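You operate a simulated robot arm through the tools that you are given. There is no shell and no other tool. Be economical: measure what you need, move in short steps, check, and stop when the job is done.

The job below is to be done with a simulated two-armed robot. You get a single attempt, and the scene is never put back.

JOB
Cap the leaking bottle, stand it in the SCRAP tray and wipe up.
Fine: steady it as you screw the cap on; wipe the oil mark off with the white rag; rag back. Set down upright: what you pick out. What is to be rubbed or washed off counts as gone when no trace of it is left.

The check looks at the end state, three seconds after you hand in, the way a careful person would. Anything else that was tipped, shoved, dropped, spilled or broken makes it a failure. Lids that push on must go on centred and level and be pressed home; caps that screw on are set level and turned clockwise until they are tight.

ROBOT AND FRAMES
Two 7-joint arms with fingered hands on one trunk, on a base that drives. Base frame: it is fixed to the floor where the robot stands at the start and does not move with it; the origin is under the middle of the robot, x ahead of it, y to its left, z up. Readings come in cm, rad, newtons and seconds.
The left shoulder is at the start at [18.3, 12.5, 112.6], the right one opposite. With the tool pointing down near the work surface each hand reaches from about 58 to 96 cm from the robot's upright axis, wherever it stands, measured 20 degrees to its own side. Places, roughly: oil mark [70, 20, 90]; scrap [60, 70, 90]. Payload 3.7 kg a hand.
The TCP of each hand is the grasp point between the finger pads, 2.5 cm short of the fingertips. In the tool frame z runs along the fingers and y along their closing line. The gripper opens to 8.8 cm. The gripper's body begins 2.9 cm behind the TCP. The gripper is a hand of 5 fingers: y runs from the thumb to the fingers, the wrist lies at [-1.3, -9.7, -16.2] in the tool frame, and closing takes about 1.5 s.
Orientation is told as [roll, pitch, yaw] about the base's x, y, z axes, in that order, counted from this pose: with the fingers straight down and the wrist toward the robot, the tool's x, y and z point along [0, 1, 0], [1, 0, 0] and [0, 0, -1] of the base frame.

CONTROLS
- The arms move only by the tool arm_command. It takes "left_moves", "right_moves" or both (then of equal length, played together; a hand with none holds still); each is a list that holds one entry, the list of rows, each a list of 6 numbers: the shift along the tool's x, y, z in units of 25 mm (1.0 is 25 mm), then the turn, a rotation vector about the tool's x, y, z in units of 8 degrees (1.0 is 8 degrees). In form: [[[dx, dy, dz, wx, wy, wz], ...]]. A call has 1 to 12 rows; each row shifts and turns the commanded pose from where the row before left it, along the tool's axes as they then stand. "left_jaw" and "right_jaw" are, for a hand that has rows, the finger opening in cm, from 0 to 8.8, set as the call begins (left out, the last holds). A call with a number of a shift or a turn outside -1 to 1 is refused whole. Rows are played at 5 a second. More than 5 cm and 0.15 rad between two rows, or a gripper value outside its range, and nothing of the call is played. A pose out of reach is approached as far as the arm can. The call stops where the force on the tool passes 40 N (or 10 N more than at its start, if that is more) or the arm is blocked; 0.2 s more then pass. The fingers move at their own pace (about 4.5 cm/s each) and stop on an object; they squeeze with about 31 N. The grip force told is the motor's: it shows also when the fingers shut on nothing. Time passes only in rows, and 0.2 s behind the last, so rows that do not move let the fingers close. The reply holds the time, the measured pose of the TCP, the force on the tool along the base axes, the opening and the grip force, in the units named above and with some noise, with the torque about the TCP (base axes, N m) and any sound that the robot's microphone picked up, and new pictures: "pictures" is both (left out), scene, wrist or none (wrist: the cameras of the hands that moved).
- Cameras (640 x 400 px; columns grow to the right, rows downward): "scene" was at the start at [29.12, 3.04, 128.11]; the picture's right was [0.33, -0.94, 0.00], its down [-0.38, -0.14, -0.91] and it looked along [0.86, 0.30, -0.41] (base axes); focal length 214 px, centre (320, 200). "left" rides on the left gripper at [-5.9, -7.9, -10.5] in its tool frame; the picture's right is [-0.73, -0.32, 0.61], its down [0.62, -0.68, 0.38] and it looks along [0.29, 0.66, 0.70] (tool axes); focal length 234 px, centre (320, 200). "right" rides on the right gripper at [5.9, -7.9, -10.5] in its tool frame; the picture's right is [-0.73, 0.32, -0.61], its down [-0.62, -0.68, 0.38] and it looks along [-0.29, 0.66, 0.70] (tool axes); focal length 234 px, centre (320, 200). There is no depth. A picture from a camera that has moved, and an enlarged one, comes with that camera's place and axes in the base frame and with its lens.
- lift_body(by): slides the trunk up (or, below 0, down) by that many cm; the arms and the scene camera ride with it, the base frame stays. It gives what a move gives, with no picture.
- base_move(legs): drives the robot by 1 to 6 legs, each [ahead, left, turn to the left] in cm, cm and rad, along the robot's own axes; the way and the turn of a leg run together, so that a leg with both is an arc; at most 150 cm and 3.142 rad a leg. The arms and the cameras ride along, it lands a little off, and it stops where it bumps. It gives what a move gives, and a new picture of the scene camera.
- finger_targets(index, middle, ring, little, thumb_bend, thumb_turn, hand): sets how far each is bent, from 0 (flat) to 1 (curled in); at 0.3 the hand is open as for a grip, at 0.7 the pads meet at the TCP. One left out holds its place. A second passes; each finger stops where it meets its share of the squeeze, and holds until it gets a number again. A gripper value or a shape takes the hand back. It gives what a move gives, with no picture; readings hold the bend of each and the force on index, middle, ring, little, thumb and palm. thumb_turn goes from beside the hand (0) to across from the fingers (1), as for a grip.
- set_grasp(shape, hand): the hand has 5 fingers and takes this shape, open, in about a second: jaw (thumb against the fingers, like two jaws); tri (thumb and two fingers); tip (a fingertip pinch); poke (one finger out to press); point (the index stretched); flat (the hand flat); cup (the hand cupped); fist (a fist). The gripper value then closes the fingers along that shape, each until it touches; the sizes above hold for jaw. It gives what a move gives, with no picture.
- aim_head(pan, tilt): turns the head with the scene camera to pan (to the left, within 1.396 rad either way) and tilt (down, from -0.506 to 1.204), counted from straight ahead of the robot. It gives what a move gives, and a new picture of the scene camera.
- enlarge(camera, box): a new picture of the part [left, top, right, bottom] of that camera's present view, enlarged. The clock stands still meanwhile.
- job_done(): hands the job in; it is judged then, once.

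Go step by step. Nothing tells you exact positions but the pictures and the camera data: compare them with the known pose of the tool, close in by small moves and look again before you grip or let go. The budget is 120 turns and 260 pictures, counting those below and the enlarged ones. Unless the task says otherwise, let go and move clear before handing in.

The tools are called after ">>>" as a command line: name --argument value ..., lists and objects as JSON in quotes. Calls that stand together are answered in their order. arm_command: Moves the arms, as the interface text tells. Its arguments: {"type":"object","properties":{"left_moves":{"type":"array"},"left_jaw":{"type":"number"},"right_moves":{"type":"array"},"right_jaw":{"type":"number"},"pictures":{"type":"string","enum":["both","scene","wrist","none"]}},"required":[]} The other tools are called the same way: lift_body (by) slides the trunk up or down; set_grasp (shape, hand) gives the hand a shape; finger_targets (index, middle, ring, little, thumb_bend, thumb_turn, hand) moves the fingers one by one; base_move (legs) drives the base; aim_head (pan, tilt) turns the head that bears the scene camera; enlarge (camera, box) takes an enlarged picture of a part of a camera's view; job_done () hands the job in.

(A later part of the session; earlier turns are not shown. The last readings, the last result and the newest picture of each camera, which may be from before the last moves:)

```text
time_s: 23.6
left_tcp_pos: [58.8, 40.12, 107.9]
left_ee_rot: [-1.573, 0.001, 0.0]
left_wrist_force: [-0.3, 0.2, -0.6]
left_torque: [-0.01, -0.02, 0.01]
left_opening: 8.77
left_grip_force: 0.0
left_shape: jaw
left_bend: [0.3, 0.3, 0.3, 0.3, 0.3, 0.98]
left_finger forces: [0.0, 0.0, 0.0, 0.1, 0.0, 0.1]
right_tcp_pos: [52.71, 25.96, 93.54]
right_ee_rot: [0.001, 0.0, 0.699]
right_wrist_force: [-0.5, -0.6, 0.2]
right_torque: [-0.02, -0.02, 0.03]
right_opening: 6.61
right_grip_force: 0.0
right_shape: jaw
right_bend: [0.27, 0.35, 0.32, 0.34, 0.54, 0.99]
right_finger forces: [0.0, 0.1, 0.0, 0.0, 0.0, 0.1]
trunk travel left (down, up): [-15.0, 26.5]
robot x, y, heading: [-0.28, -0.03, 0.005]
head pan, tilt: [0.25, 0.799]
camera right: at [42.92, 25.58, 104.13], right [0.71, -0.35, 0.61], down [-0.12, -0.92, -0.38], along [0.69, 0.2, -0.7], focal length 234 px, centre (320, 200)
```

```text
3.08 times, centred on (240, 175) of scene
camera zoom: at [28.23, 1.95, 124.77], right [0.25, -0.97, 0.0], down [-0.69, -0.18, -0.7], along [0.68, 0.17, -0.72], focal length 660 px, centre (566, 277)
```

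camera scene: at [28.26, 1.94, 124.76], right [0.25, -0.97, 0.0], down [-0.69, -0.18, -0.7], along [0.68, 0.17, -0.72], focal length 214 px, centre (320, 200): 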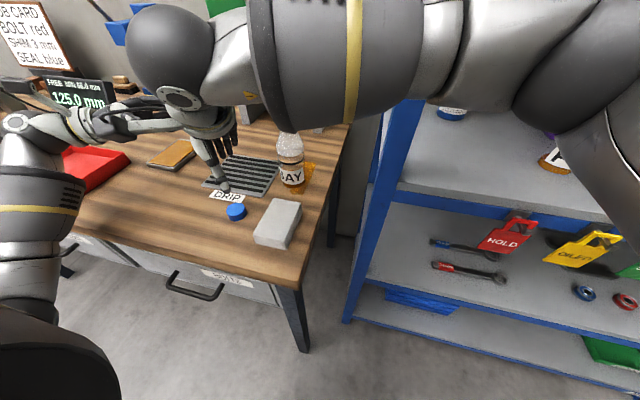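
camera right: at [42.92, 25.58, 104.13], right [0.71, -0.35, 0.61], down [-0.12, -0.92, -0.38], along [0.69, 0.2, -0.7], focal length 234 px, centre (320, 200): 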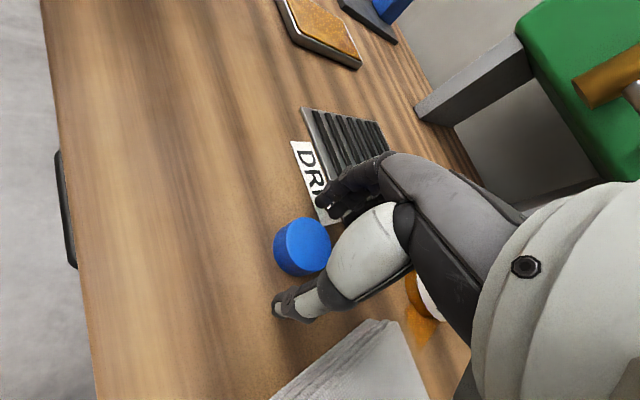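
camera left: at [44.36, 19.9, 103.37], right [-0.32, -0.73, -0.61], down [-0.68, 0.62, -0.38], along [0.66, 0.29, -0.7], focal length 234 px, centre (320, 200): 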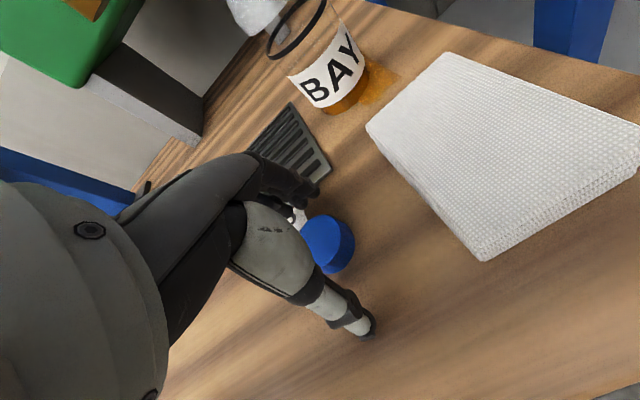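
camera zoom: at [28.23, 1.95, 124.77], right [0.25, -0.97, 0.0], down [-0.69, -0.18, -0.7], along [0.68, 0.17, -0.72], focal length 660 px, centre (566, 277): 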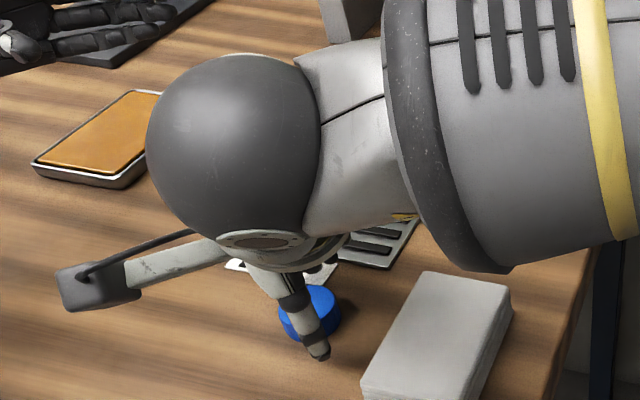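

The cap is centred under the TCP. I'm lowering slightly and closing.

>>> arm_command --right_moves '[[[0, 0, 0.27, 0, 0, 0], [0, 0, 0, 0, 0, 0]]]' --pictures "none"

>>> arm_command --right_moves '[[[0, 0, 0, 0, 0, 0], [0, 0, 0, 0, 0, 0], [0, 0, 0, 0, 0, 0], [0, 0, 0, 0, 0, 0], [0, 0, 0, 0, 0, 0], [0, 0, 0, 0, 0, 0], [0, 0, 0, 0, 0, 0], [0, 0, 0, 0, 0, 0]]]' --right_jaw 1.5 --pictures "none"

>>> enlarge --camera "right" --box '[200, 150, 440, 350]'

```text
time_s: 24.2
left_tcp_pos: [58.66, 39.96, 107.79]
left_ee_rot: [-1.571, 0.0, 0.0]
left_wrist_force: [0.2, 0.1, 0.3]
left_torque: [-0.02, 0.04, 0.01]
left_opening: 8.76
left_grip_force: 0.0
left_shape: jaw
left_bend: [0.3, 0.3, 0.3, 0.3, 0.3, 0.98]
left_finger forces: [0.1, 0.0, 0.0, 0.1, 0.0, 0.1]
right_tcp_pos: [52.69, 25.95, 92.99]
right_ee_rot: [0.001, 0.0, 0.697]
right_wrist_force: [0.8, -0.6, -0.2]
right_torque: [-0.01, 0.02, 0.0]
right_opening: 6.63
right_grip_force: 0.1
right_shape: jaw
right_bend: [0.27, 0.35, 0.32, 0.34, 0.54, 0.99]
right_finger forces: [0.0, 0.0, 0.1, 0.1, 0.0, 0.0]
trunk travel left (down, up): [-15.0, 26.5]
robot x, y, heading: [-0.07, -0.07, 0.003]
head pan, tilt: [0.25, 0.799]
```

```text
time_s: 26.1
left_tcp_pos: [58.65, 40.09, 107.94]
left_ee_rot: [-1.571, 0.001, 0.0]
left_wrist_force: [-0.3, -0.1, 0.3]
left_torque: [-0.03, -0.01, 0.0]
left_opening: 8.76
left_grip_force: 0.1
left_shape: jaw
left_bend: [0.3, 0.3, 0.3, 0.3, 0.3, 0.98]
left_finger forces: [0.0, 0.0, 0.0, 0.1, 0.0, 0.0]
right_tcp_pos: [52.64, 26.06, 92.88]
right_ee_rot: [0.001, -0.001, 0.699]
right_wrist_force: [0.4, -0.8, 1.0]
right_torque: [-0.02, 0.03, 0.0]
right_opening: 2.86
right_grip_force: 31.0
right_shape: jaw
right_bend: [0.74, 0.53, 0.58, 0.55, 0.75, 1.0]
right_finger forces: [15.1, 10.9, 0.0, 0.0, 25.4, 0.0]
trunk travel left (down, up): [-15.0, 26.5]
robot x, y, heading: [-0.35, 0.01, 0.001]
head pan, tilt: [0.25, 0.799]
```

```text
2.00 times, centred on (320, 250) of right
camera zoom: at [42.93, 25.6, 103.41], right [0.71, -0.35, 0.61], down [-0.12, -0.92, -0.38], along [0.69, 0.2, -0.7], focal length 468 px, centre (320, 100)
```

zoom: 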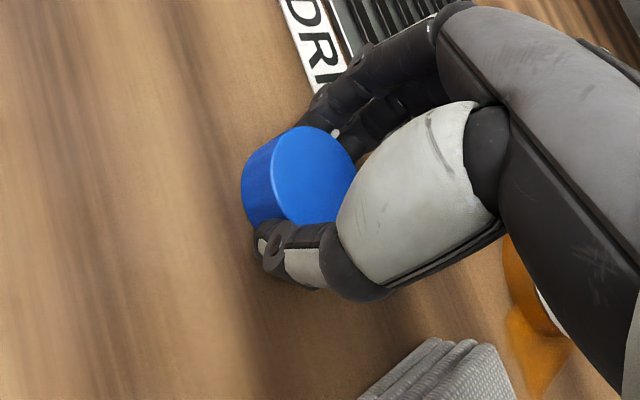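

The cap is gripped. I'm lifting it and moving to above the bottle, well clear of it.

>>> arm_command --right_moves '[[[0, 0, -1, 0, 0, 0], [0, 0, -1, 0, 0, 0], [0, 0, -1, 0, 0, 0], [0, 0, -1, 0, 0, 0], [0, 0, -1, 0, 0, 0], [0, 0, -1, 0, 0, 0], [-1, 0.19, -0.9, 0, 0, 0], [-1, 0.19, -0.9, 0, 0, 0], [-1, 0.19, -0.9, 0, 0, 0], [-1, 0.19, -0.9, 0, 0, 0], [-1, 0.19, -0.9, 0, 0, 0], [-1, 0.19, -0.9, 0, 0, 0]]]' --pictures "both"

```text
time_s: 28.6
left_tcp_pos: [58.67, 40.14, 107.97]
left_ee_rot: [-1.572, 0.002, 0.001]
left_wrist_force: [-0.4, 0.2, -0.1]
left_torque: [-0.04, 0.01, 0.0]
left_opening: 8.79
left_grip_force: 0.1
left_shape: jaw
left_bend: [0.3, 0.3, 0.3, 0.3, 0.3, 0.98]
left_finger forces: [0.0, 0.0, 0.0, 0.0, 0.1, 0.1]
right_tcp_pos: [64.49, 16.24, 121.37]
right_ee_rot: [0.002, -0.001, 0.699]
right_wrist_force: [1.1, 0.6, -0.8]
right_torque: [0.02, 0.01, -0.02]
right_opening: 2.85
right_grip_force: 31.0
right_shape: jaw
right_bend: [0.74, 0.53, 0.58, 0.55, 0.75, 1.0]
right_finger forces: [15.4, 11.1, 0.0, 0.1, 25.0, 0.0]
trunk travel left (down, up): [-15.0, 26.5]
robot x, y, heading: [0.32, 0.11, -0.002]
head pan, tilt: [0.25, 0.799]
camera scene: at [28.21, 1.94, 124.78], right [0.25, -0.97, 0.0], down [-0.69, -0.18, -0.7], along [0.68, 0.17, -0.72], focal length 214 px, centre (320, 200)
camera right: at [54.68, 15.8, 131.95], right [0.71, -0.35, 0.61], down [-0.12, -0.92, -0.38], along [0.69, 0.2, -0.7], focal length 234 px, centre (320, 200)
```

scene: 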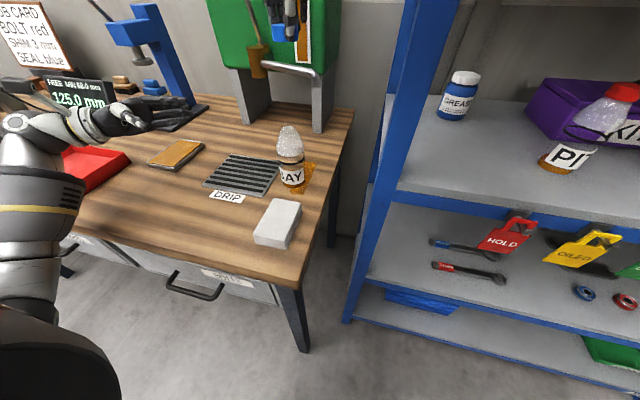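
right: 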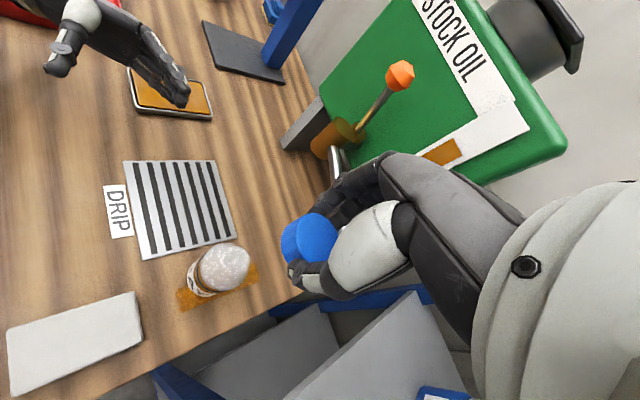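

The right hand holds the cap high and clear. The left hand now yaws 30° and moves to a pre-grasp beside the bottle.

>>> arm_command --left_moves '[[[0, 0, 0, -0.94, 0, 0], [0, 0, 0, -0.94, 0, 0], [0, 0, 0, -0.94, 0, 0], [0, 0, 0, -0.93, 0, 0], [0.6, -0.4, 0.7, 0, 0, 0], [0.6, -0.4, 0.7, 0, 0, 0], [0.8, -0.4, 0.7, 0, 0, 0], [0.9, -0.4, 0.7, 0, 0, 0], [0.9, -0.4, 0.7, 0, 0, 0], [0.8, -0.4, 0.6, 0, 0, 0]]]' --pictures "both"

>>> enlarge --camera "right" --box '[150, 180, 310, 340]'

>>> enlarge --camera "scene" --box '[200, 100, 340, 230]'

```text
time_s: 30.9
left_tcp_pos: [58.74, 28.06, 96.4]
left_ee_rot: [-1.571, -0.001, 0.525]
left_wrist_force: [-1.2, 0.3, -0.2]
left_torque: [0.02, 0.04, 0.0]
left_opening: 8.78
left_grip_force: 0.1
left_shape: jaw
left_bend: [0.3, 0.3, 0.3, 0.3, 0.3, 0.98]
left_finger forces: [0.1, 0.0, 0.1, 0.0, 0.1, 0.1]
right_tcp_pos: [64.53, 16.18, 121.33]
right_ee_rot: [-0.001, 0.001, 0.697]
right_wrist_force: [0.9, 0.8, -0.4]
right_torque: [0.04, -0.03, -0.02]
right_opening: 2.86
right_grip_force: 30.8
right_shape: jaw
right_bend: [0.74, 0.53, 0.58, 0.55, 0.75, 1.0]
right_finger forces: [15.3, 11.1, 0.1, 0.0, 24.9, 0.0]
trunk travel left (down, up): [-15.0, 26.5]
robot x, y, heading: [0.13, 0.11, -0.0]
head pan, tilt: [0.25, 0.799]
camera scene: at [28.23, 1.94, 124.77], right [0.25, -0.97, 0.0], down [-0.69, -0.18, -0.7], along [0.68, 0.17, -0.72], focal length 214 px, centre (320, 200)
camera left: at [46.57, 33.21, 102.22], right [0.02, -0.69, 0.73], down [-0.4, -0.67, -0.62], along [0.92, -0.27, -0.29], focal length 234 px, centre (320, 200)
```

scene: 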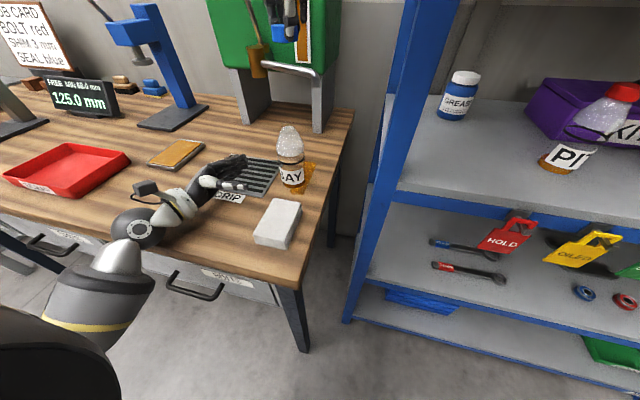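
left: 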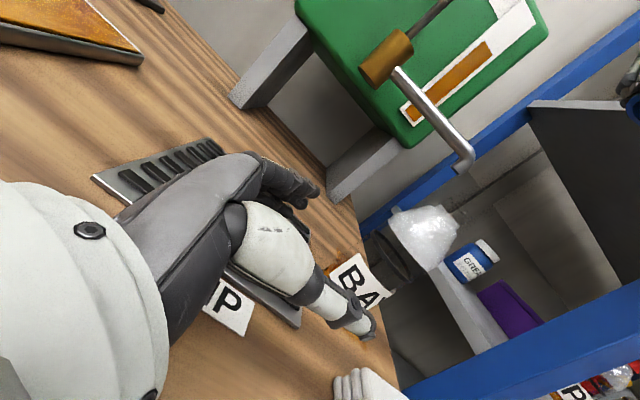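

```text
2.50 times, centred on (230, 260) of right
camera zoom: at [54.69, 15.84, 131.9], right [0.71, -0.35, 0.61], down [-0.12, -0.92, -0.38], along [0.69, 0.2, -0.7], focal length 585 px, centre (545, 50)
```

zoom: 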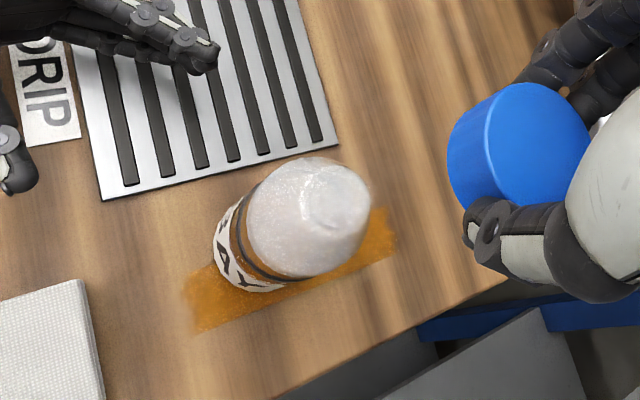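

```text
3.08 times, centred on (270, 165) of scene
camera zoom: at [28.23, 1.94, 124.77], right [0.25, -0.97, 0.0], down [-0.69, -0.18, -0.7], along [0.68, 0.17, -0.72], focal length 660 px, centre (474, 308)
```

zoom: 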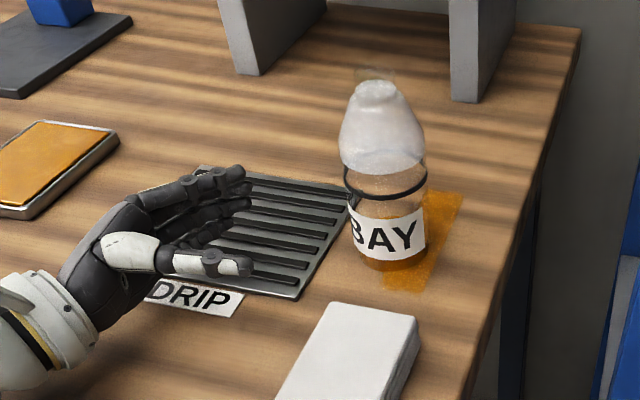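

The bottle axis reads (65.5, 17.9) and the mouth top is about z 105.4. I'll slide the left hand forward around the body in two steps.

>>> arm_command --left_moves '[[[0, 0.31, 0, 0, 0, 0], [0, 0, 0.7, 0, 0, 0], [0, 0, 0.7, 0, 0, 0], [0, 0, 0.7, 0, 0, 0], [0, 0, 0.7, 0, 0, 0]]]' --pictures "none"

>>> enlarge --camera "right" --box '[150, 180, 310, 340]'

>>> enlarge --camera "scene" --box '[200, 100, 340, 230]'

```text
time_s: 32.0
left_tcp_pos: [61.75, 23.26, 97.69]
left_ee_rot: [-1.575, -0.021, 0.535]
left_wrist_force: [0.5, 0.0, -0.4]
left_torque: [0.0, 0.03, 0.0]
left_opening: 8.76
left_grip_force: 0.1
left_shape: jaw
left_bend: [0.3, 0.3, 0.3, 0.3, 0.3, 0.98]
left_finger forces: [0.0, 0.0, 0.0, 0.1, 0.0, 0.0]
right_tcp_pos: [63.01, 16.78, 122.16]
right_ee_rot: [-0.012, -0.009, 0.702]
right_wrist_force: [-0.4, 0.1, -0.4]
right_torque: [0.01, -0.01, -0.01]
right_opening: 2.84
right_grip_force: 31.5
right_shape: jaw
right_bend: [0.74, 0.53, 0.58, 0.55, 0.75, 1.0]
right_finger forces: [15.4, 11.1, 0.0, 0.0, 25.0, 0.0]
trunk travel left (down, up): [-15.0, 26.5]
robot x, y, heading: [-0.21, 0.15, 0.006]
head pan, tilt: [0.25, 0.799]
```

```text
2.50 times, centred on (230, 260) of right
camera zoom: at [53.17, 16.3, 132.68], right [0.71, -0.34, 0.62], down [-0.11, -0.92, -0.38], along [0.7, 0.2, -0.69], focal length 585 px, centre (545, 50)
```

zoom: 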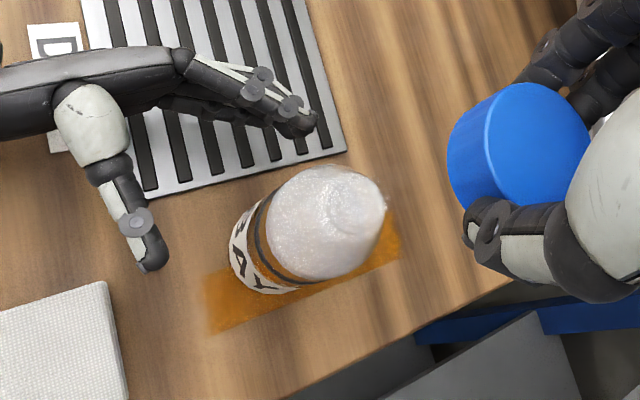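

```text
3.08 times, centred on (270, 165) of scene
camera zoom: at [26.89, 2.29, 125.18], right [0.25, -0.97, 0.0], down [-0.69, -0.18, -0.7], along [0.68, 0.17, -0.71], focal length 660 px, centre (474, 308)
```

zoom: 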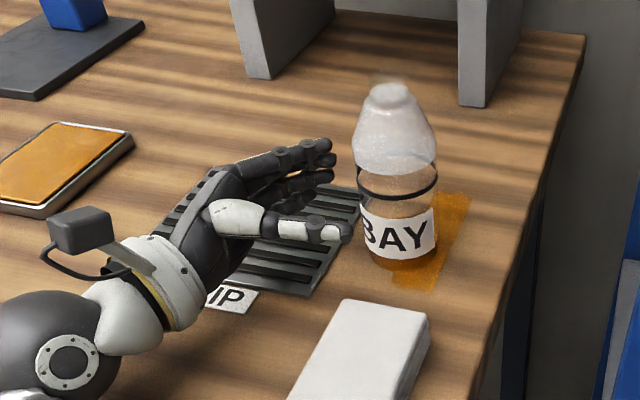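

The camera and both hands shifted by over 1 cm although only the left arm moved, so the left arm is probably pressing on the table edge. I'm backing out to check.

>>> arm_command --left_moves '[[[0, 0, -0.7, 0, 0, 0], [0, 0, -0.7, 0, 0, 0], [0, 0, -0.7, 0, 0, 0], [0, 0, -0.7, 0, 0, 0], [-1, 0, 0, 0, 0, 0], [-1, 0, 0, 0, 0, 0]]]' --pictures "scene"

```text
time_s: 33.5
left_tcp_pos: [59.41, 28.43, 101.36]
left_ee_rot: [-1.57, 0.0, 0.524]
left_wrist_force: [-0.5, 0.9, 1.0]
left_torque: [0.0, -0.05, 0.01]
left_opening: 8.79
left_grip_force: 0.1
left_shape: jaw
left_bend: [0.3, 0.3, 0.3, 0.3, 0.3, 0.98]
left_finger forces: [0.0, 0.0, 0.1, 0.0, 0.0, 0.1]
right_tcp_pos: [64.43, 16.26, 121.35]
right_ee_rot: [-0.002, 0.002, 0.697]
right_wrist_force: [0.2, 0.0, 0.2]
right_torque: [0.03, -0.02, -0.01]
right_opening: 2.88
right_grip_force: 31.2
right_shape: jaw
right_bend: [0.74, 0.53, 0.58, 0.55, 0.75, 1.0]
right_finger forces: [15.3, 11.1, 0.0, 0.0, 25.0, 0.0]
trunk travel left (down, up): [-15.0, 26.5]
robot x, y, heading: [-0.03, -0.03, 0.003]
head pan, tilt: [0.25, 0.799]
camera scene: at [28.21, 1.95, 124.77], right [0.25, -0.97, 0.0], down [-0.69, -0.18, -0.7], along [0.68, 0.17, -0.72], focal length 214 px, centre (320, 200)
```

scene: 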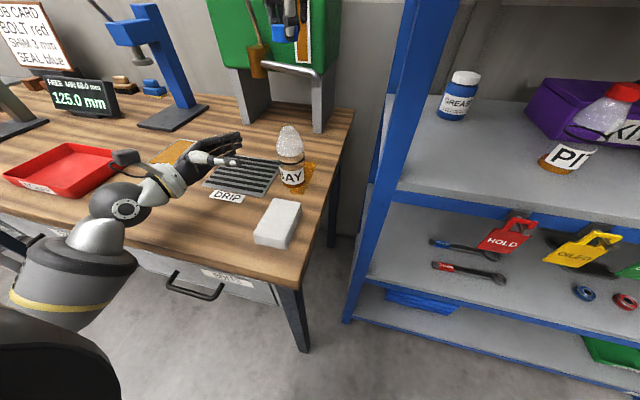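

Everything sprang back to place. I'll raise the trunk 12 cm and tilt the left hand's fingers about 25° downward so its forearm comes in above the table edge.

>>> lift_body --by 12

>>> arm_command --left_moves '[[[0, 0, 0, 0, 0.8, 0], [0, 0, 0, 0, 0.8, 0], [0, 0, 0, 0, 0.8, 0], [0, 0, 0, 0, 0.7, 0]]]' --pictures "both"

```text
time_s: 35.0
left_tcp_pos: [59.52, 28.61, 113.14]
left_ee_rot: [-1.57, 0.002, 0.524]
left_wrist_force: [-0.2, 0.3, 0.1]
left_torque: [0.01, -0.02, 0.0]
left_opening: 8.78
left_grip_force: 0.1
left_shape: jaw
left_bend: [0.3, 0.3, 0.3, 0.3, 0.3, 0.98]
left_finger forces: [0.0, 0.0, 0.0, 0.0, 0.1, 0.1]
right_tcp_pos: [64.62, 16.42, 133.07]
right_ee_rot: [0.002, 0.002, 0.698]
right_wrist_force: [0.7, -0.7, -0.3]
right_torque: [-0.01, -0.03, 0.01]
right_opening: 2.85
right_grip_force: 31.2
right_shape: jaw
right_bend: [0.74, 0.53, 0.58, 0.55, 0.75, 1.0]
right_finger forces: [15.4, 11.3, 0.1, 0.0, 24.9, 0.1]
trunk travel left (down, up): [-27.0, 14.5]
robot x, y, heading: [0.32, 0.32, 0.001]
head pan, tilt: [0.25, 0.799]
```

```text
time_s: 36.0
left_tcp_pos: [59.33, 28.6, 113.36]
left_ee_rot: [-1.136, -0.001, 0.526]
left_wrist_force: [0.3, -0.1, 0.7]
left_torque: [-0.02, -0.02, 0.0]
left_opening: 8.76
left_grip_force: 0.1
left_shape: jaw
left_bend: [0.3, 0.3, 0.3, 0.3, 0.3, 0.98]
left_finger forces: [0.0, 0.1, 0.0, 0.0, 0.0, 0.0]
right_tcp_pos: [64.31, 16.46, 133.26]
right_ee_rot: [0.0, 0.0, 0.697]
right_wrist_force: [0.1, 0.2, -0.9]
right_torque: [-0.03, 0.03, -0.02]
right_opening: 2.81
right_grip_force: 31.0
right_shape: jaw
right_bend: [0.74, 0.53, 0.58, 0.55, 0.75, 1.0]
right_finger forces: [15.3, 11.2, 0.0, 0.0, 25.0, 0.0]
trunk travel left (down, up): [-27.0, 14.5]
robot x, y, heading: [-0.12, 0.07, 0.001]
head pan, tilt: [0.25, 0.799]
camera scene: at [16.13, 1.95, 137.71], right [0.25, -0.97, 0.0], down [-0.69, -0.18, -0.7], along [0.68, 0.17, -0.72], focal length 214 px, centre (320, 200)
camera left: at [48.99, 30.72, 123.14], right [0.15, -0.9, 0.4], down [-0.55, -0.42, -0.73], along [0.82, -0.11, -0.56], focal length 234 px, centre (320, 200)
```

scene: 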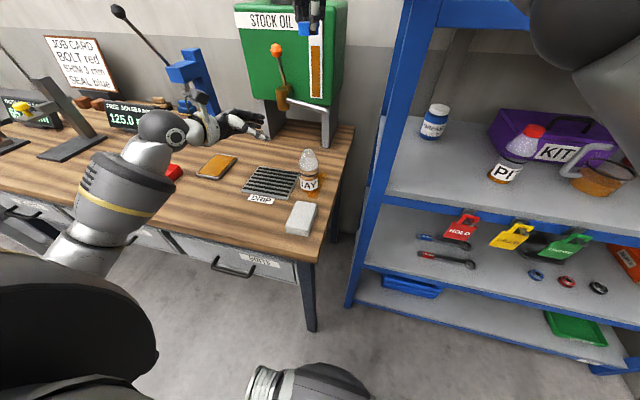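
left: 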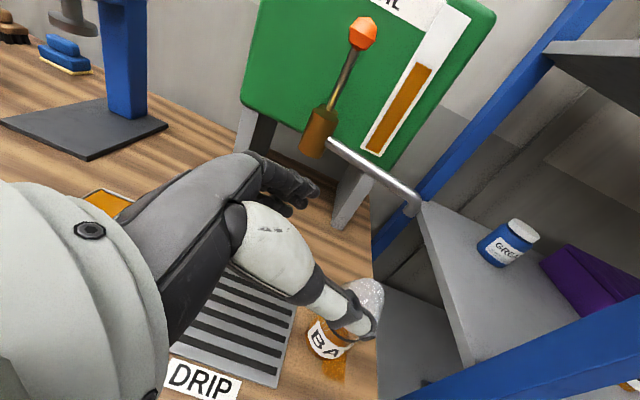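

The elbow rides higher now. I'll reduce the tilt to 15° and bring the left hand down to the pre-grasp at z 97, watching for any base shift.

>>> arm_command --left_moves '[[[0, 0, 0, 0, -0.65, 0], [0, 0, 0, 0, -0.6, 0], [0.9, 0, 0.24, 0, 0, 0], [0.9, 0, 0.24, 0, 0, 0], [0.9, 0, 0.24, 0, 0, 0], [0.9, 0, 0.24, 0, 0, 0], [0.9, 0, 0.24, 0, 0, 0], [0.9, 0, 0.24, 0, 0, 0], [0.9, 0, 0.24, 0, 0, 0]]]' --pictures "both"

```text
time_s: 38.0
left_tcp_pos: [59.39, 28.59, 96.99]
left_ee_rot: [-1.312, -0.001, 0.526]
left_wrist_force: [0.0, 0.2, 0.3]
left_torque: [0.0, 0.01, -0.01]
left_opening: 8.78
left_grip_force: 0.1
left_shape: jaw
left_bend: [0.3, 0.3, 0.3, 0.3, 0.3, 0.98]
left_finger forces: [0.0, 0.0, 0.1, 0.1, 0.1, 0.1]
right_tcp_pos: [64.57, 16.38, 133.35]
right_ee_rot: [0.0, -0.002, 0.698]
right_wrist_force: [0.7, 0.9, -0.6]
right_torque: [0.02, -0.02, 0.01]
right_opening: 2.86
right_grip_force: 31.8
right_shape: jaw
right_bend: [0.74, 0.53, 0.58, 0.55, 0.75, 1.0]
right_finger forces: [15.5, 11.2, 0.0, 0.0, 24.9, 0.0]
trunk travel left (down, up): [-27.0, 14.5]
robot x, y, heading: [-0.24, -0.17, -0.008]
head pan, tilt: [0.25, 0.799]
camera scene: at [16.14, 1.96, 137.7], right [0.25, -0.97, 0.0], down [-0.69, -0.18, -0.7], along [0.68, 0.17, -0.72], focal length 214 px, centre (320, 200)
camera left: at [48.17, 32.05, 105.32], right [0.11, -0.83, 0.55], down [-0.48, -0.52, -0.7], along [0.87, -0.19, -0.46], focal length 234 px, centre (320, 200)
```

scene: 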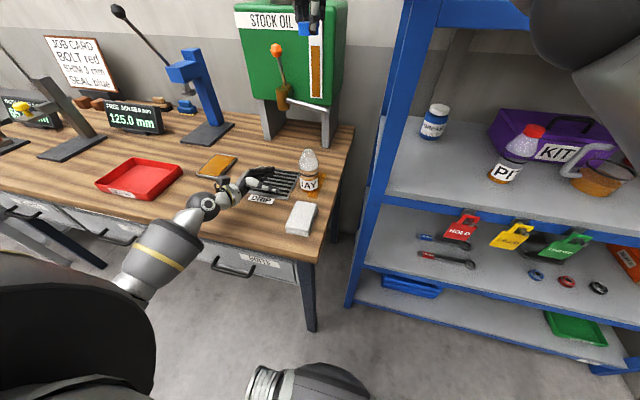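
left: 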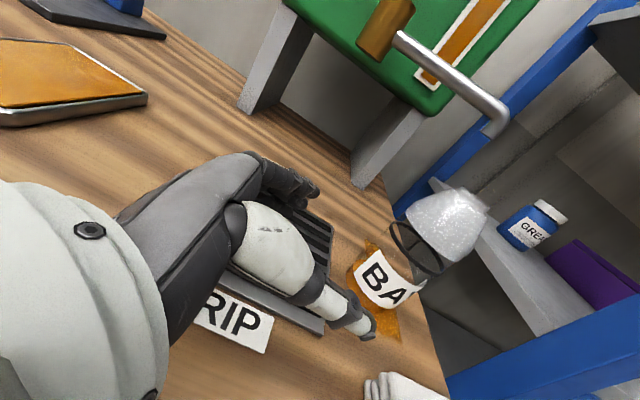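

No base shift so far. I'm advancing horizontally toward the bottle.

>>> arm_command --left_moves '[[[-0.155, 0, 0.58, 0, 0, 0], [-0.155, 0, 0.58, 0, 0, 0], [-0.155, 0, 0.58, 0, 0, 0], [-0.155, 0, 0.58, 0, 0, 0], [-0.155, 0, 0.58, 0, 0, 0]]]' --pictures "wrist"

>>> enlarge --camera "scene" --box '[130, 120, 350, 300]'

>>> enlarge --camera "right" --box '[150, 180, 350, 340]'

```text
time_s: 39.1
left_tcp_pos: [63.13, 22.02, 97.07]
left_ee_rot: [-1.314, -0.002, 0.524]
left_wrist_force: [0.0, -0.1, -0.8]
left_torque: [0.06, -0.01, 0.03]
left_opening: 8.79
left_grip_force: 0.1
left_shape: jaw
left_bend: [0.3, 0.3, 0.3, 0.3, 0.3, 0.98]
left_finger forces: [0.0, 0.0, 0.1, 0.1, 0.0, 0.0]
right_tcp_pos: [64.56, 16.37, 133.38]
right_ee_rot: [-0.001, 0.0, 0.7]
right_wrist_force: [-0.6, 0.3, -0.9]
right_torque: [-0.03, -0.01, 0.0]
right_opening: 2.85
right_grip_force: 31.4
right_shape: jaw
right_bend: [0.74, 0.53, 0.58, 0.55, 0.75, 1.0]
right_finger forces: [15.4, 11.2, 0.0, 0.1, 24.8, 0.1]
trunk travel left (down, up): [-27.0, 14.5]
robot x, y, heading: [-0.27, -0.33, 0.003]
head pan, tilt: [0.25, 0.799]
camera left: at [51.97, 25.5, 105.42], right [0.11, -0.83, 0.55], down [-0.48, -0.52, -0.7], along [0.87, -0.19, -0.46], focal length 234 px, centre (320, 200)
```

left: 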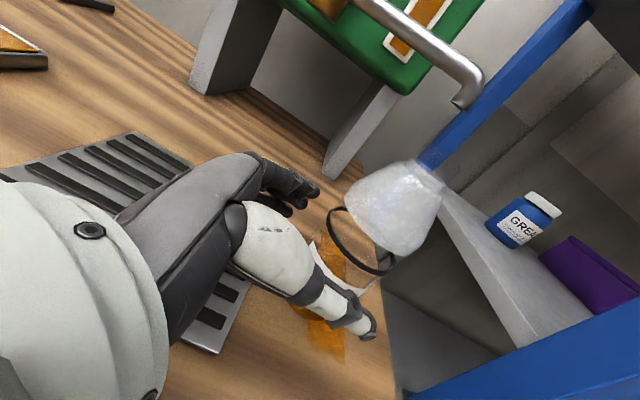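

```text
2.22 times, centred on (240, 210) of scene
camera zoom: at [16.14, 1.92, 137.7], right [0.25, -0.97, 0.0], down [-0.69, -0.18, -0.7], along [0.68, 0.17, -0.72], focal length 477 px, centre (498, 178)
```

zoom: 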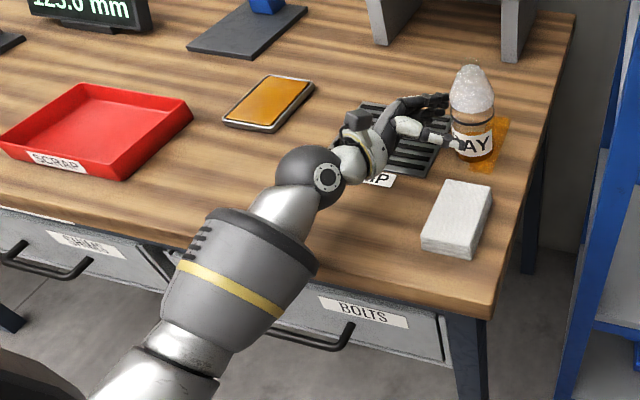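

```text
2.50 times, centred on (250, 260) of right
camera zoom: at [54.76, 15.93, 143.87], right [0.71, -0.35, 0.61], down [-0.12, -0.92, -0.38], along [0.69, 0.2, -0.7], focal length 585 px, centre (495, 50)
```

zoom: 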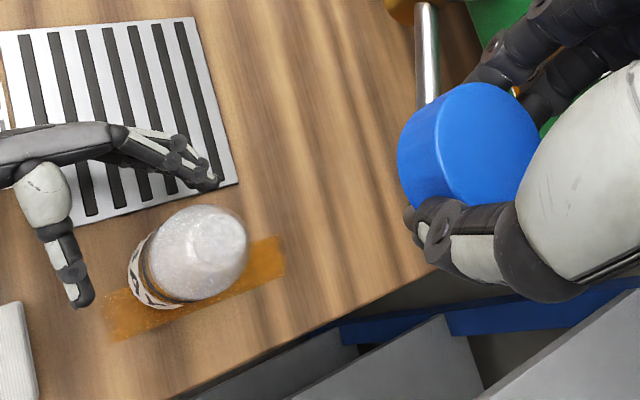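

Everything is aligned with clearance on both sides. I'm advancing the last 3.4 cm.

>>> arm_command --left_moves '[[[-0.12, 0.1, 0.44, 0, 0, 0], [-0.12, 0, 0.44, 0, 0, 0], [-0.115, 0, 0.44, 0, 0, 0]]]' --pictures "none"

>>> enlarge --camera "scene" --box '[220, 130, 350, 240]'

>>> enlarge --camera "right" --box '[150, 180, 350, 340]'

```text
time_s: 40.0
left_tcp_pos: [64.96, 19.2, 97.04]
left_ee_rot: [-1.313, -0.001, 0.524]
left_wrist_force: [-0.5, 0.2, -0.4]
left_torque: [-0.01, 0.01, 0.03]
left_opening: 8.79
left_grip_force: 0.1
left_shape: jaw
left_bend: [0.3, 0.3, 0.3, 0.3, 0.3, 0.98]
left_finger forces: [0.1, 0.1, 0.0, 0.1, 0.0, 0.0]
right_tcp_pos: [64.57, 16.41, 133.47]
right_ee_rot: [0.001, 0.0, 0.698]
right_wrist_force: [0.0, -0.5, 0.1]
right_torque: [0.01, 0.05, 0.02]
right_opening: 2.86
right_grip_force: 30.7
right_shape: jaw
right_bend: [0.74, 0.53, 0.58, 0.55, 0.75, 1.0]
right_finger forces: [15.4, 11.2, 0.0, 0.1, 24.9, 0.0]
trunk travel left (down, up): [-27.0, 14.5]
robot x, y, heading: [0.28, 0.19, -0.002]
head pan, tilt: [0.25, 0.799]
```

```text
3.64 times, centred on (285, 185) of scene
camera zoom: at [16.14, 1.92, 137.7], right [0.25, -0.97, 0.0], down [-0.69, -0.18, -0.7], along [0.68, 0.17, -0.72], focal length 780 px, centre (447, 254)
```

zoom: 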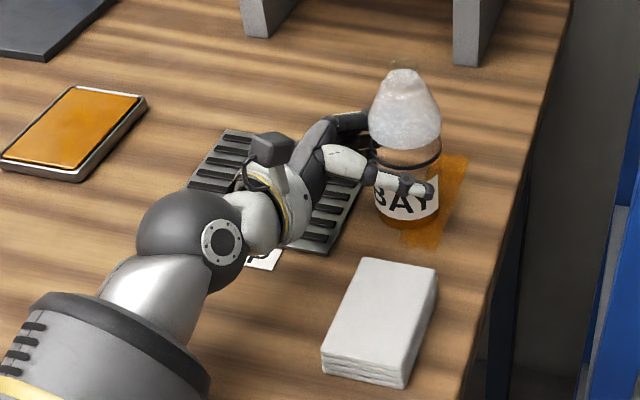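

```text
2.50 times, centred on (250, 260) of right
camera zoom: at [54.75, 15.94, 143.87], right [0.71, -0.35, 0.61], down [-0.12, -0.92, -0.38], along [0.69, 0.2, -0.7], focal length 585 px, centre (495, 50)
```

zoom: 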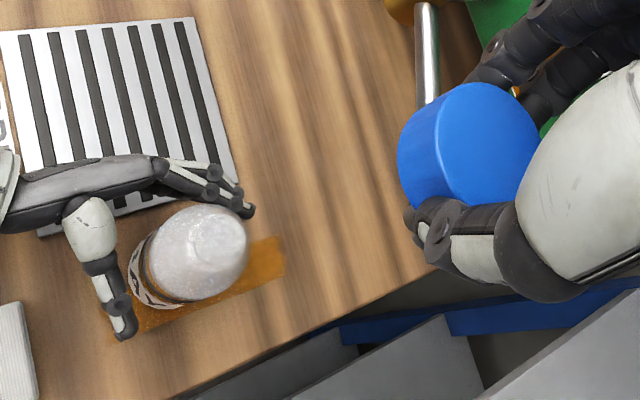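

The hand surrounds the bottle, so I'm closing on it.

>>> arm_command --left_moves '[[[0, 0, 0, 0, 0, 0], [0, 0, 0, 0, 0, 0], [0, 0, 0, 0, 0, 0], [0, 0, 0, 0, 0, 0], [0, 0, 0, 0, 0, 0], [0, 0, 0, 0, 0, 0], [0, 0, 0, 0, 0, 0]]]' --left_jaw 3.5 --pictures "none"

>>> enlarge --camera "scene" --box '[250, 130, 350, 220]'

>>> enlarge --camera "right" --box '[150, 180, 350, 340]'

```text
time_s: 41.5
left_tcp_pos: [65.03, 19.29, 97.19]
left_ee_rot: [-1.313, 0.0, 0.525]
left_wrist_force: [0.0, 0.2, 0.3]
left_torque: [0.01, -0.05, 0.02]
left_opening: 4.99
left_grip_force: 30.8
left_shape: jaw
left_bend: [0.74, 0.48, 0.44, 0.49, 0.57, 0.98]
left_finger forces: [15.2, 8.1, 3.6, 1.3, 27.8, 0.1]
right_tcp_pos: [64.49, 16.36, 133.25]
right_ee_rot: [-0.001, 0.0, 0.697]
right_wrist_force: [-0.1, 0.1, -1.0]
right_torque: [0.01, -0.01, 0.02]
right_opening: 2.87
right_grip_force: 31.4
right_shape: jaw
right_bend: [0.74, 0.53, 0.58, 0.55, 0.75, 1.0]
right_finger forces: [15.5, 11.3, 0.0, 0.0, 24.8, 0.1]
trunk travel left (down, up): [-27.0, 14.5]
robot x, y, heading: [0.14, -0.11, 0.004]
head pan, tilt: [0.25, 0.799]
```

```text
4.44 times, centred on (300, 175) of scene
camera zoom: at [16.12, 1.95, 137.71], right [0.25, -0.97, 0.0], down [-0.69, -0.18, -0.7], along [0.68, 0.17, -0.72], focal length 953 px, centre (409, 311)
```

zoom: 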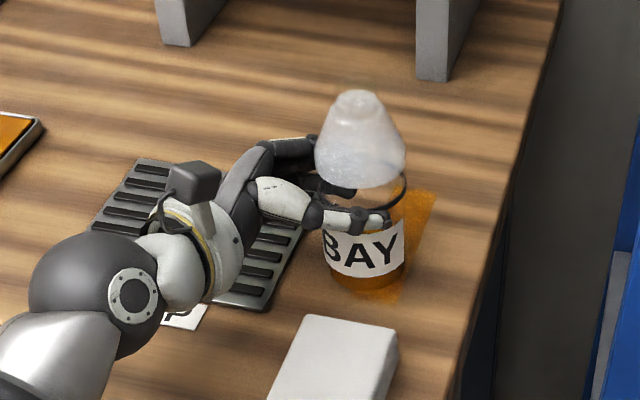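

```text
2.50 times, centred on (250, 260) of right
camera zoom: at [54.73, 15.97, 143.88], right [0.71, -0.35, 0.61], down [-0.12, -0.92, -0.38], along [0.69, 0.2, -0.7], focal length 585 px, centre (495, 50)
```

zoom: 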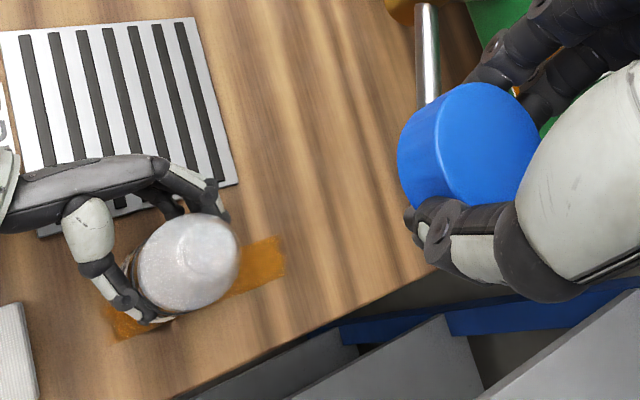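

The grip reads about 31 N and the bottle still looks upright. I'll zoom on the mouth to get its exact position.

>>> enlarge --camera "right" --box '[190, 235, 260, 300]'

>>> enlarge --camera "scene" --box '[285, 140, 335, 200]'

>>> enlarge --camera "left" --box '[260, 100, 480, 320]'

```text
6.15 times, centred on (225, 268) of right
camera zoom: at [54.73, 15.97, 143.88], right [0.71, -0.35, 0.61], down [-0.12, -0.92, -0.38], along [0.69, 0.2, -0.7], focal length 1441 px, centre (905, -215)
```

zoom: 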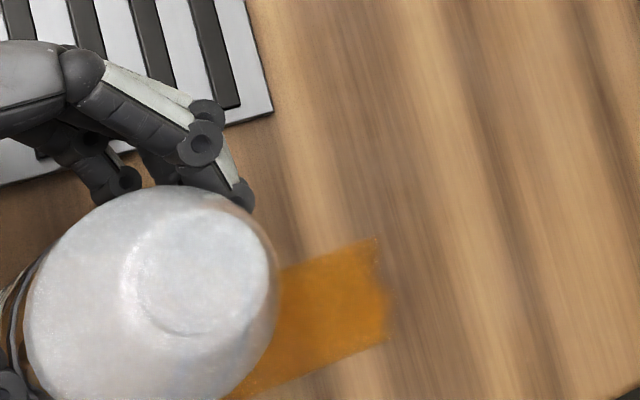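

```text
6.67 times, centred on (310, 170) of scene
camera zoom: at [16.12, 1.95, 137.71], right [0.25, -0.97, 0.0], down [-0.69, -0.18, -0.7], along [0.68, 0.17, -0.72], focal length 1430 px, centre (387, 400)
```

zoom: 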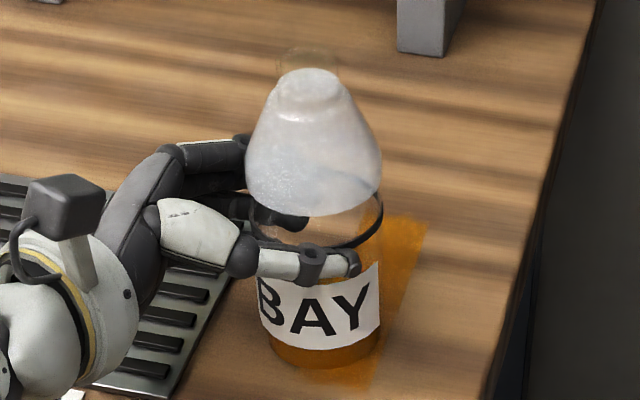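

```text
1.82 times, centred on (370, 210) of left
camera zoom: at [53.84, 22.74, 105.43], right [0.11, -0.83, 0.55], down [-0.48, -0.52, -0.7], along [0.87, -0.19, -0.46], focal length 426 px, centre (229, 182)
```

zoom: 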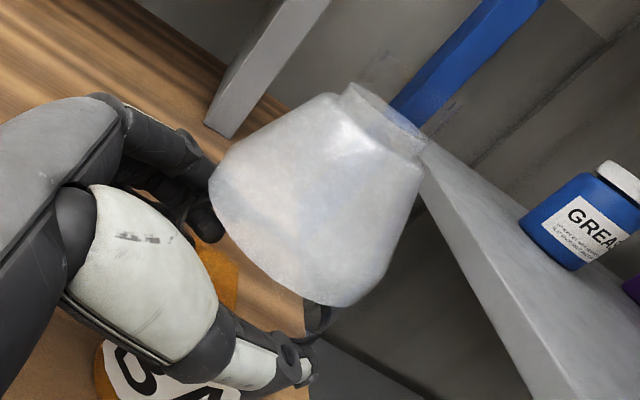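

The mouth is centred at about (65.4, 18.0) with its top near z 105, and the bottle is vertical. I'm bringing the cap down to just above it.

>>> arm_command --right_moves '[[[0.1, 0.2, 1, 0, 0, 0], [0.134, 0.31, 1, 0, 0, 0], [0, 0, 1, 0, 0, 0], [0, 0, 1, 0, 0, 0], [0, 0, 1, 0, 0, 0], [0, 0, 1, 0, 0, 0], [0, 0, 1, 0, 0, 0], [0, 0, 1, 0, 0, 0], [0, 0, 0.5, 0, 0, 0]]]' --pictures "none"

>>> enlarge --camera "scene" --box '[270, 100, 350, 200]'

>>> enlarge --camera "left" --box '[320, 80, 480, 220]'

>>> enlarge --camera "right" --box '[210, 170, 370, 330]'

```text
time_s: 43.5
left_tcp_pos: [64.97, 19.12, 97.17]
left_ee_rot: [-1.313, 0.001, 0.523]
left_wrist_force: [-0.3, 0.7, 0.8]
left_torque: [0.01, -0.04, -0.02]
left_opening: 4.95
left_grip_force: 30.8
left_shape: jaw
left_bend: [0.74, 0.48, 0.45, 0.49, 0.57, 0.98]
left_finger forces: [15.4, 8.0, 3.7, 1.0, 27.8, 0.0]
right_tcp_pos: [65.16, 17.73, 111.97]
right_ee_rot: [0.0, 0.002, 0.7]
right_wrist_force: [0.5, 0.4, 0.3]
right_torque: [0.01, 0.04, 0.04]
right_opening: 2.85
right_grip_force: 31.1
right_shape: jaw
right_bend: [0.74, 0.53, 0.58, 0.55, 0.75, 1.0]
right_finger forces: [15.3, 11.4, 0.0, 0.0, 25.0, 0.0]
trunk travel left (down, up): [-27.0, 14.5]
robot x, y, heading: [-0.18, 0.01, -0.005]
head pan, tilt: [0.25, 0.799]
```

```text
4.00 times, centred on (310, 150) of scene
camera zoom: at [16.11, 1.95, 137.71], right [0.25, -0.97, 0.0], down [-0.69, -0.18, -0.7], along [0.68, 0.17, -0.72], focal length 858 px, centre (360, 400)
```

zoom: 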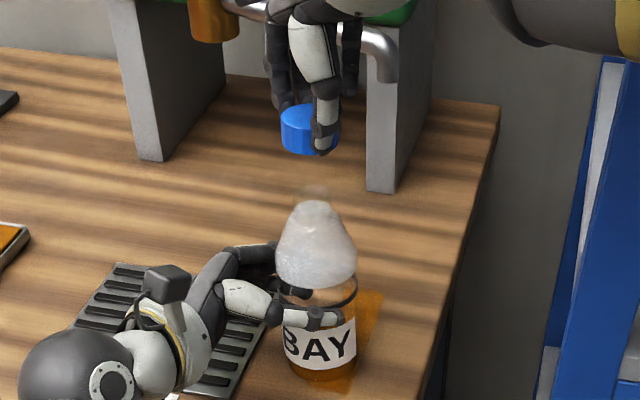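

```text
2.86 times, centred on (400, 150) of left
camera zoom: at [53.84, 22.74, 105.43], right [0.11, -0.83, 0.55], down [-0.48, -0.52, -0.7], along [0.87, -0.19, -0.46], focal length 669 px, centre (91, 343)
```

zoom: 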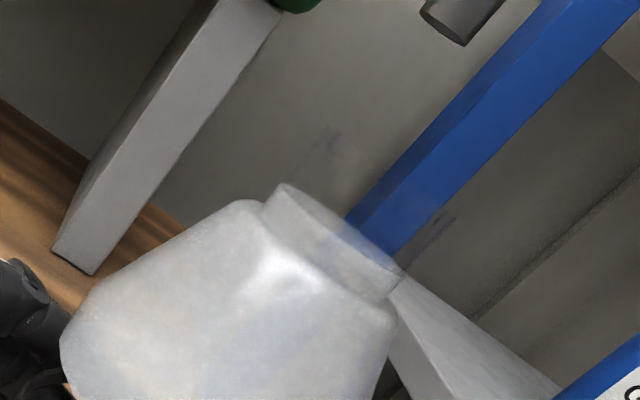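

```text
2.50 times, centred on (290, 250) of right
camera zoom: at [55.37, 17.28, 122.55], right [0.71, -0.35, 0.61], down [-0.12, -0.92, -0.38], along [0.69, 0.2, -0.7], focal length 585 px, centre (395, 75)
```

zoom: 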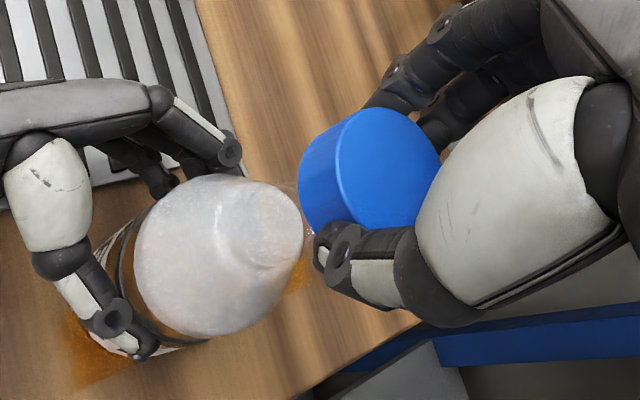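

The cap and mouth axes agree within about 2 mm. I'm descending gently to find contact.

>>> arm_command --right_moves '[[[0, 0, 0.6, 0, 0, 0], [0, 0, 0.5, 0, 0, 0], [0, 0, 0.15, 0, 0, 0], [0, 0, 0.1, 0, 0, 0], [0, 0, 0, 0, 0, 0]]]' --pictures "none"

>>> enlarge --camera "left" --box '[320, 60, 480, 220]'

>>> enlarge --camera "scene" --box '[280, 110, 340, 190]'

```text
time_s: 44.8
left_tcp_pos: [64.94, 19.19, 97.17]
left_ee_rot: [-1.311, 0.001, 0.522]
left_wrist_force: [0.5, 0.7, 0.5]
left_torque: [0.03, -0.02, -0.03]
left_opening: 5.0
left_grip_force: 31.0
left_shape: jaw
left_bend: [0.74, 0.48, 0.45, 0.49, 0.57, 0.98]
left_finger forces: [15.5, 8.0, 3.7, 0.9, 27.8, 0.0]
right_tcp_pos: [65.07, 17.7, 108.64]
right_ee_rot: [0.001, 0.0, 0.699]
right_wrist_force: [0.2, -0.1, -0.2]
right_torque: [0.0, -0.03, -0.04]
right_opening: 2.85
right_grip_force: 30.6
right_shape: jaw
right_bend: [0.74, 0.53, 0.58, 0.55, 0.75, 1.0]
right_finger forces: [15.2, 11.3, 0.1, 0.1, 24.8, 0.0]
trunk travel left (down, up): [-27.0, 14.5]
robot x, y, heading: [0.35, -0.14, 0.001]
head pan, tilt: [0.25, 0.799]
```

```text
2.50 times, centred on (400, 140) of left
camera zoom: at [53.84, 22.73, 105.43], right [0.11, -0.83, 0.55], down [-0.48, -0.52, -0.7], along [0.87, -0.19, -0.46], focal length 585 px, centre (120, 350)
```

zoom: 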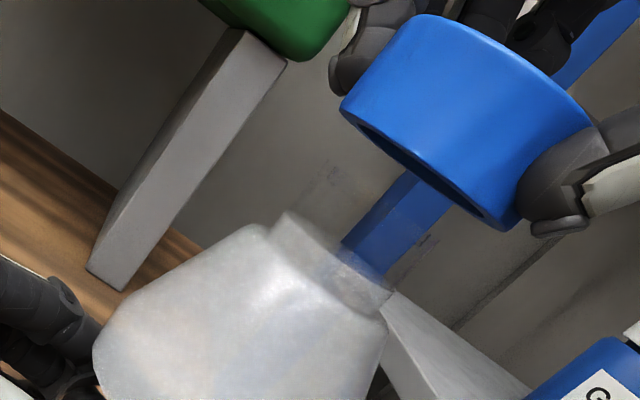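

```text
5.00 times, centred on (310, 150) of scene
camera zoom: at [16.11, 1.95, 137.71], right [0.25, -0.97, 0.0], down [-0.69, -0.18, -0.7], along [0.68, 0.17, -0.72], focal length 1072 px, centre (370, 450)
```

zoom: 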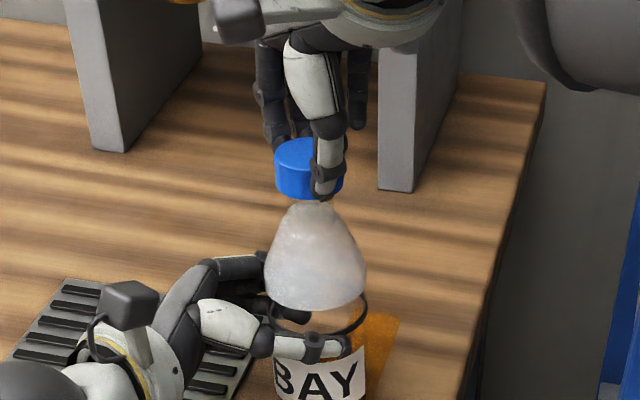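

The cap is level, about 2 cm above the mouth and aligned. I'm lowering in small steps to contact.

>>> arm_command --right_moves '[[[0, 0, 0.3, 0, 0, 0], [0, 0, 0.3, 0, 0, 0], [0, 0, 0.1, 0, 0, 0], [0, 0, 0, 0, 0, 0]]]' --pictures "none"

>>> enlarge --camera "left" --box '[320, 60, 480, 220]'

```text
time_s: 45.8
left_tcp_pos: [65.03, 19.26, 97.09]
left_ee_rot: [-1.312, -0.001, 0.522]
left_wrist_force: [0.1, 0.6, 1.7]
left_torque: [0.05, -0.02, -0.02]
left_opening: 4.97
left_grip_force: 31.1
left_shape: jaw
left_bend: [0.74, 0.48, 0.45, 0.49, 0.57, 0.98]
left_finger forces: [15.4, 8.0, 3.7, 1.1, 27.8, 0.0]
right_tcp_pos: [65.09, 17.65, 106.9]
right_ee_rot: [0.001, 0.0, 0.699]
right_wrist_force: [0.2, -0.3, -0.5]
right_torque: [-0.02, -0.01, 0.0]
right_opening: 2.82
right_grip_force: 31.1
right_shape: jaw
right_bend: [0.74, 0.53, 0.58, 0.55, 0.75, 1.0]
right_finger forces: [15.3, 11.4, 0.0, 0.0, 24.9, 0.0]
trunk travel left (down, up): [-27.0, 14.5]
robot x, y, heading: [0.03, 0.09, -0.0]
head pan, tilt: [0.25, 0.799]
```

```text
2.50 times, centred on (400, 140) of left
camera zoom: at [53.84, 22.74, 105.43], right [0.11, -0.83, 0.55], down [-0.48, -0.52, -0.7], along [0.87, -0.19, -0.46], focal length 585 px, centre (120, 350)
```

zoom: 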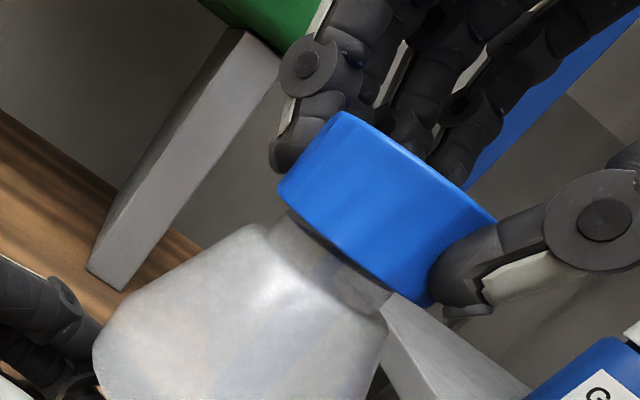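

The cap is right at the mouth, so I'll check the centring from the other two views.

>>> enlarge --camera "scene" --box '[295, 130, 330, 165]'

>>> enlarge --camera "right" --box '[240, 190, 350, 300]'

```text
11.43 times, centred on (312, 148) of scene
camera zoom: at [16.11, 1.95, 137.71], right [0.25, -0.97, 0.0], down [-0.69, -0.18, -0.7], along [0.68, 0.17, -0.72], focal length 2451 px, centre (406, 800)
```

zoom: 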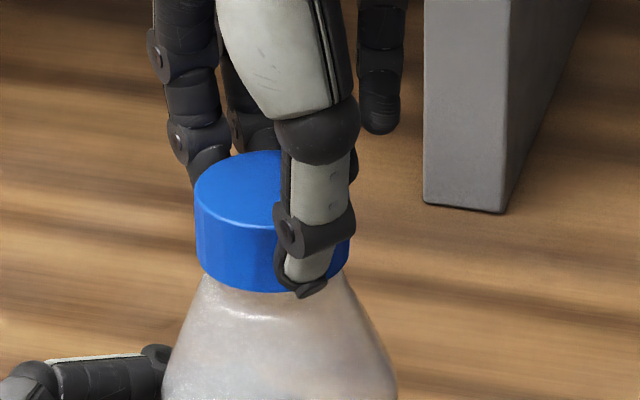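

```text
3.64 times, centred on (295, 245) of right
camera zoom: at [55.35, 17.27, 117.44], right [0.71, -0.35, 0.61], down [-0.12, -0.92, -0.38], along [0.69, 0.2, -0.7], focal length 852 px, centre (411, 36)
```

zoom: 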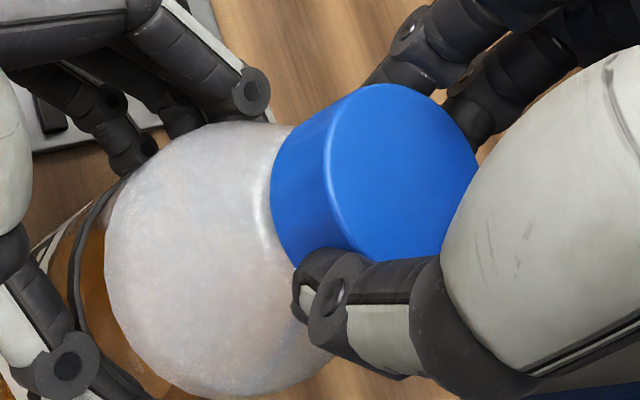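

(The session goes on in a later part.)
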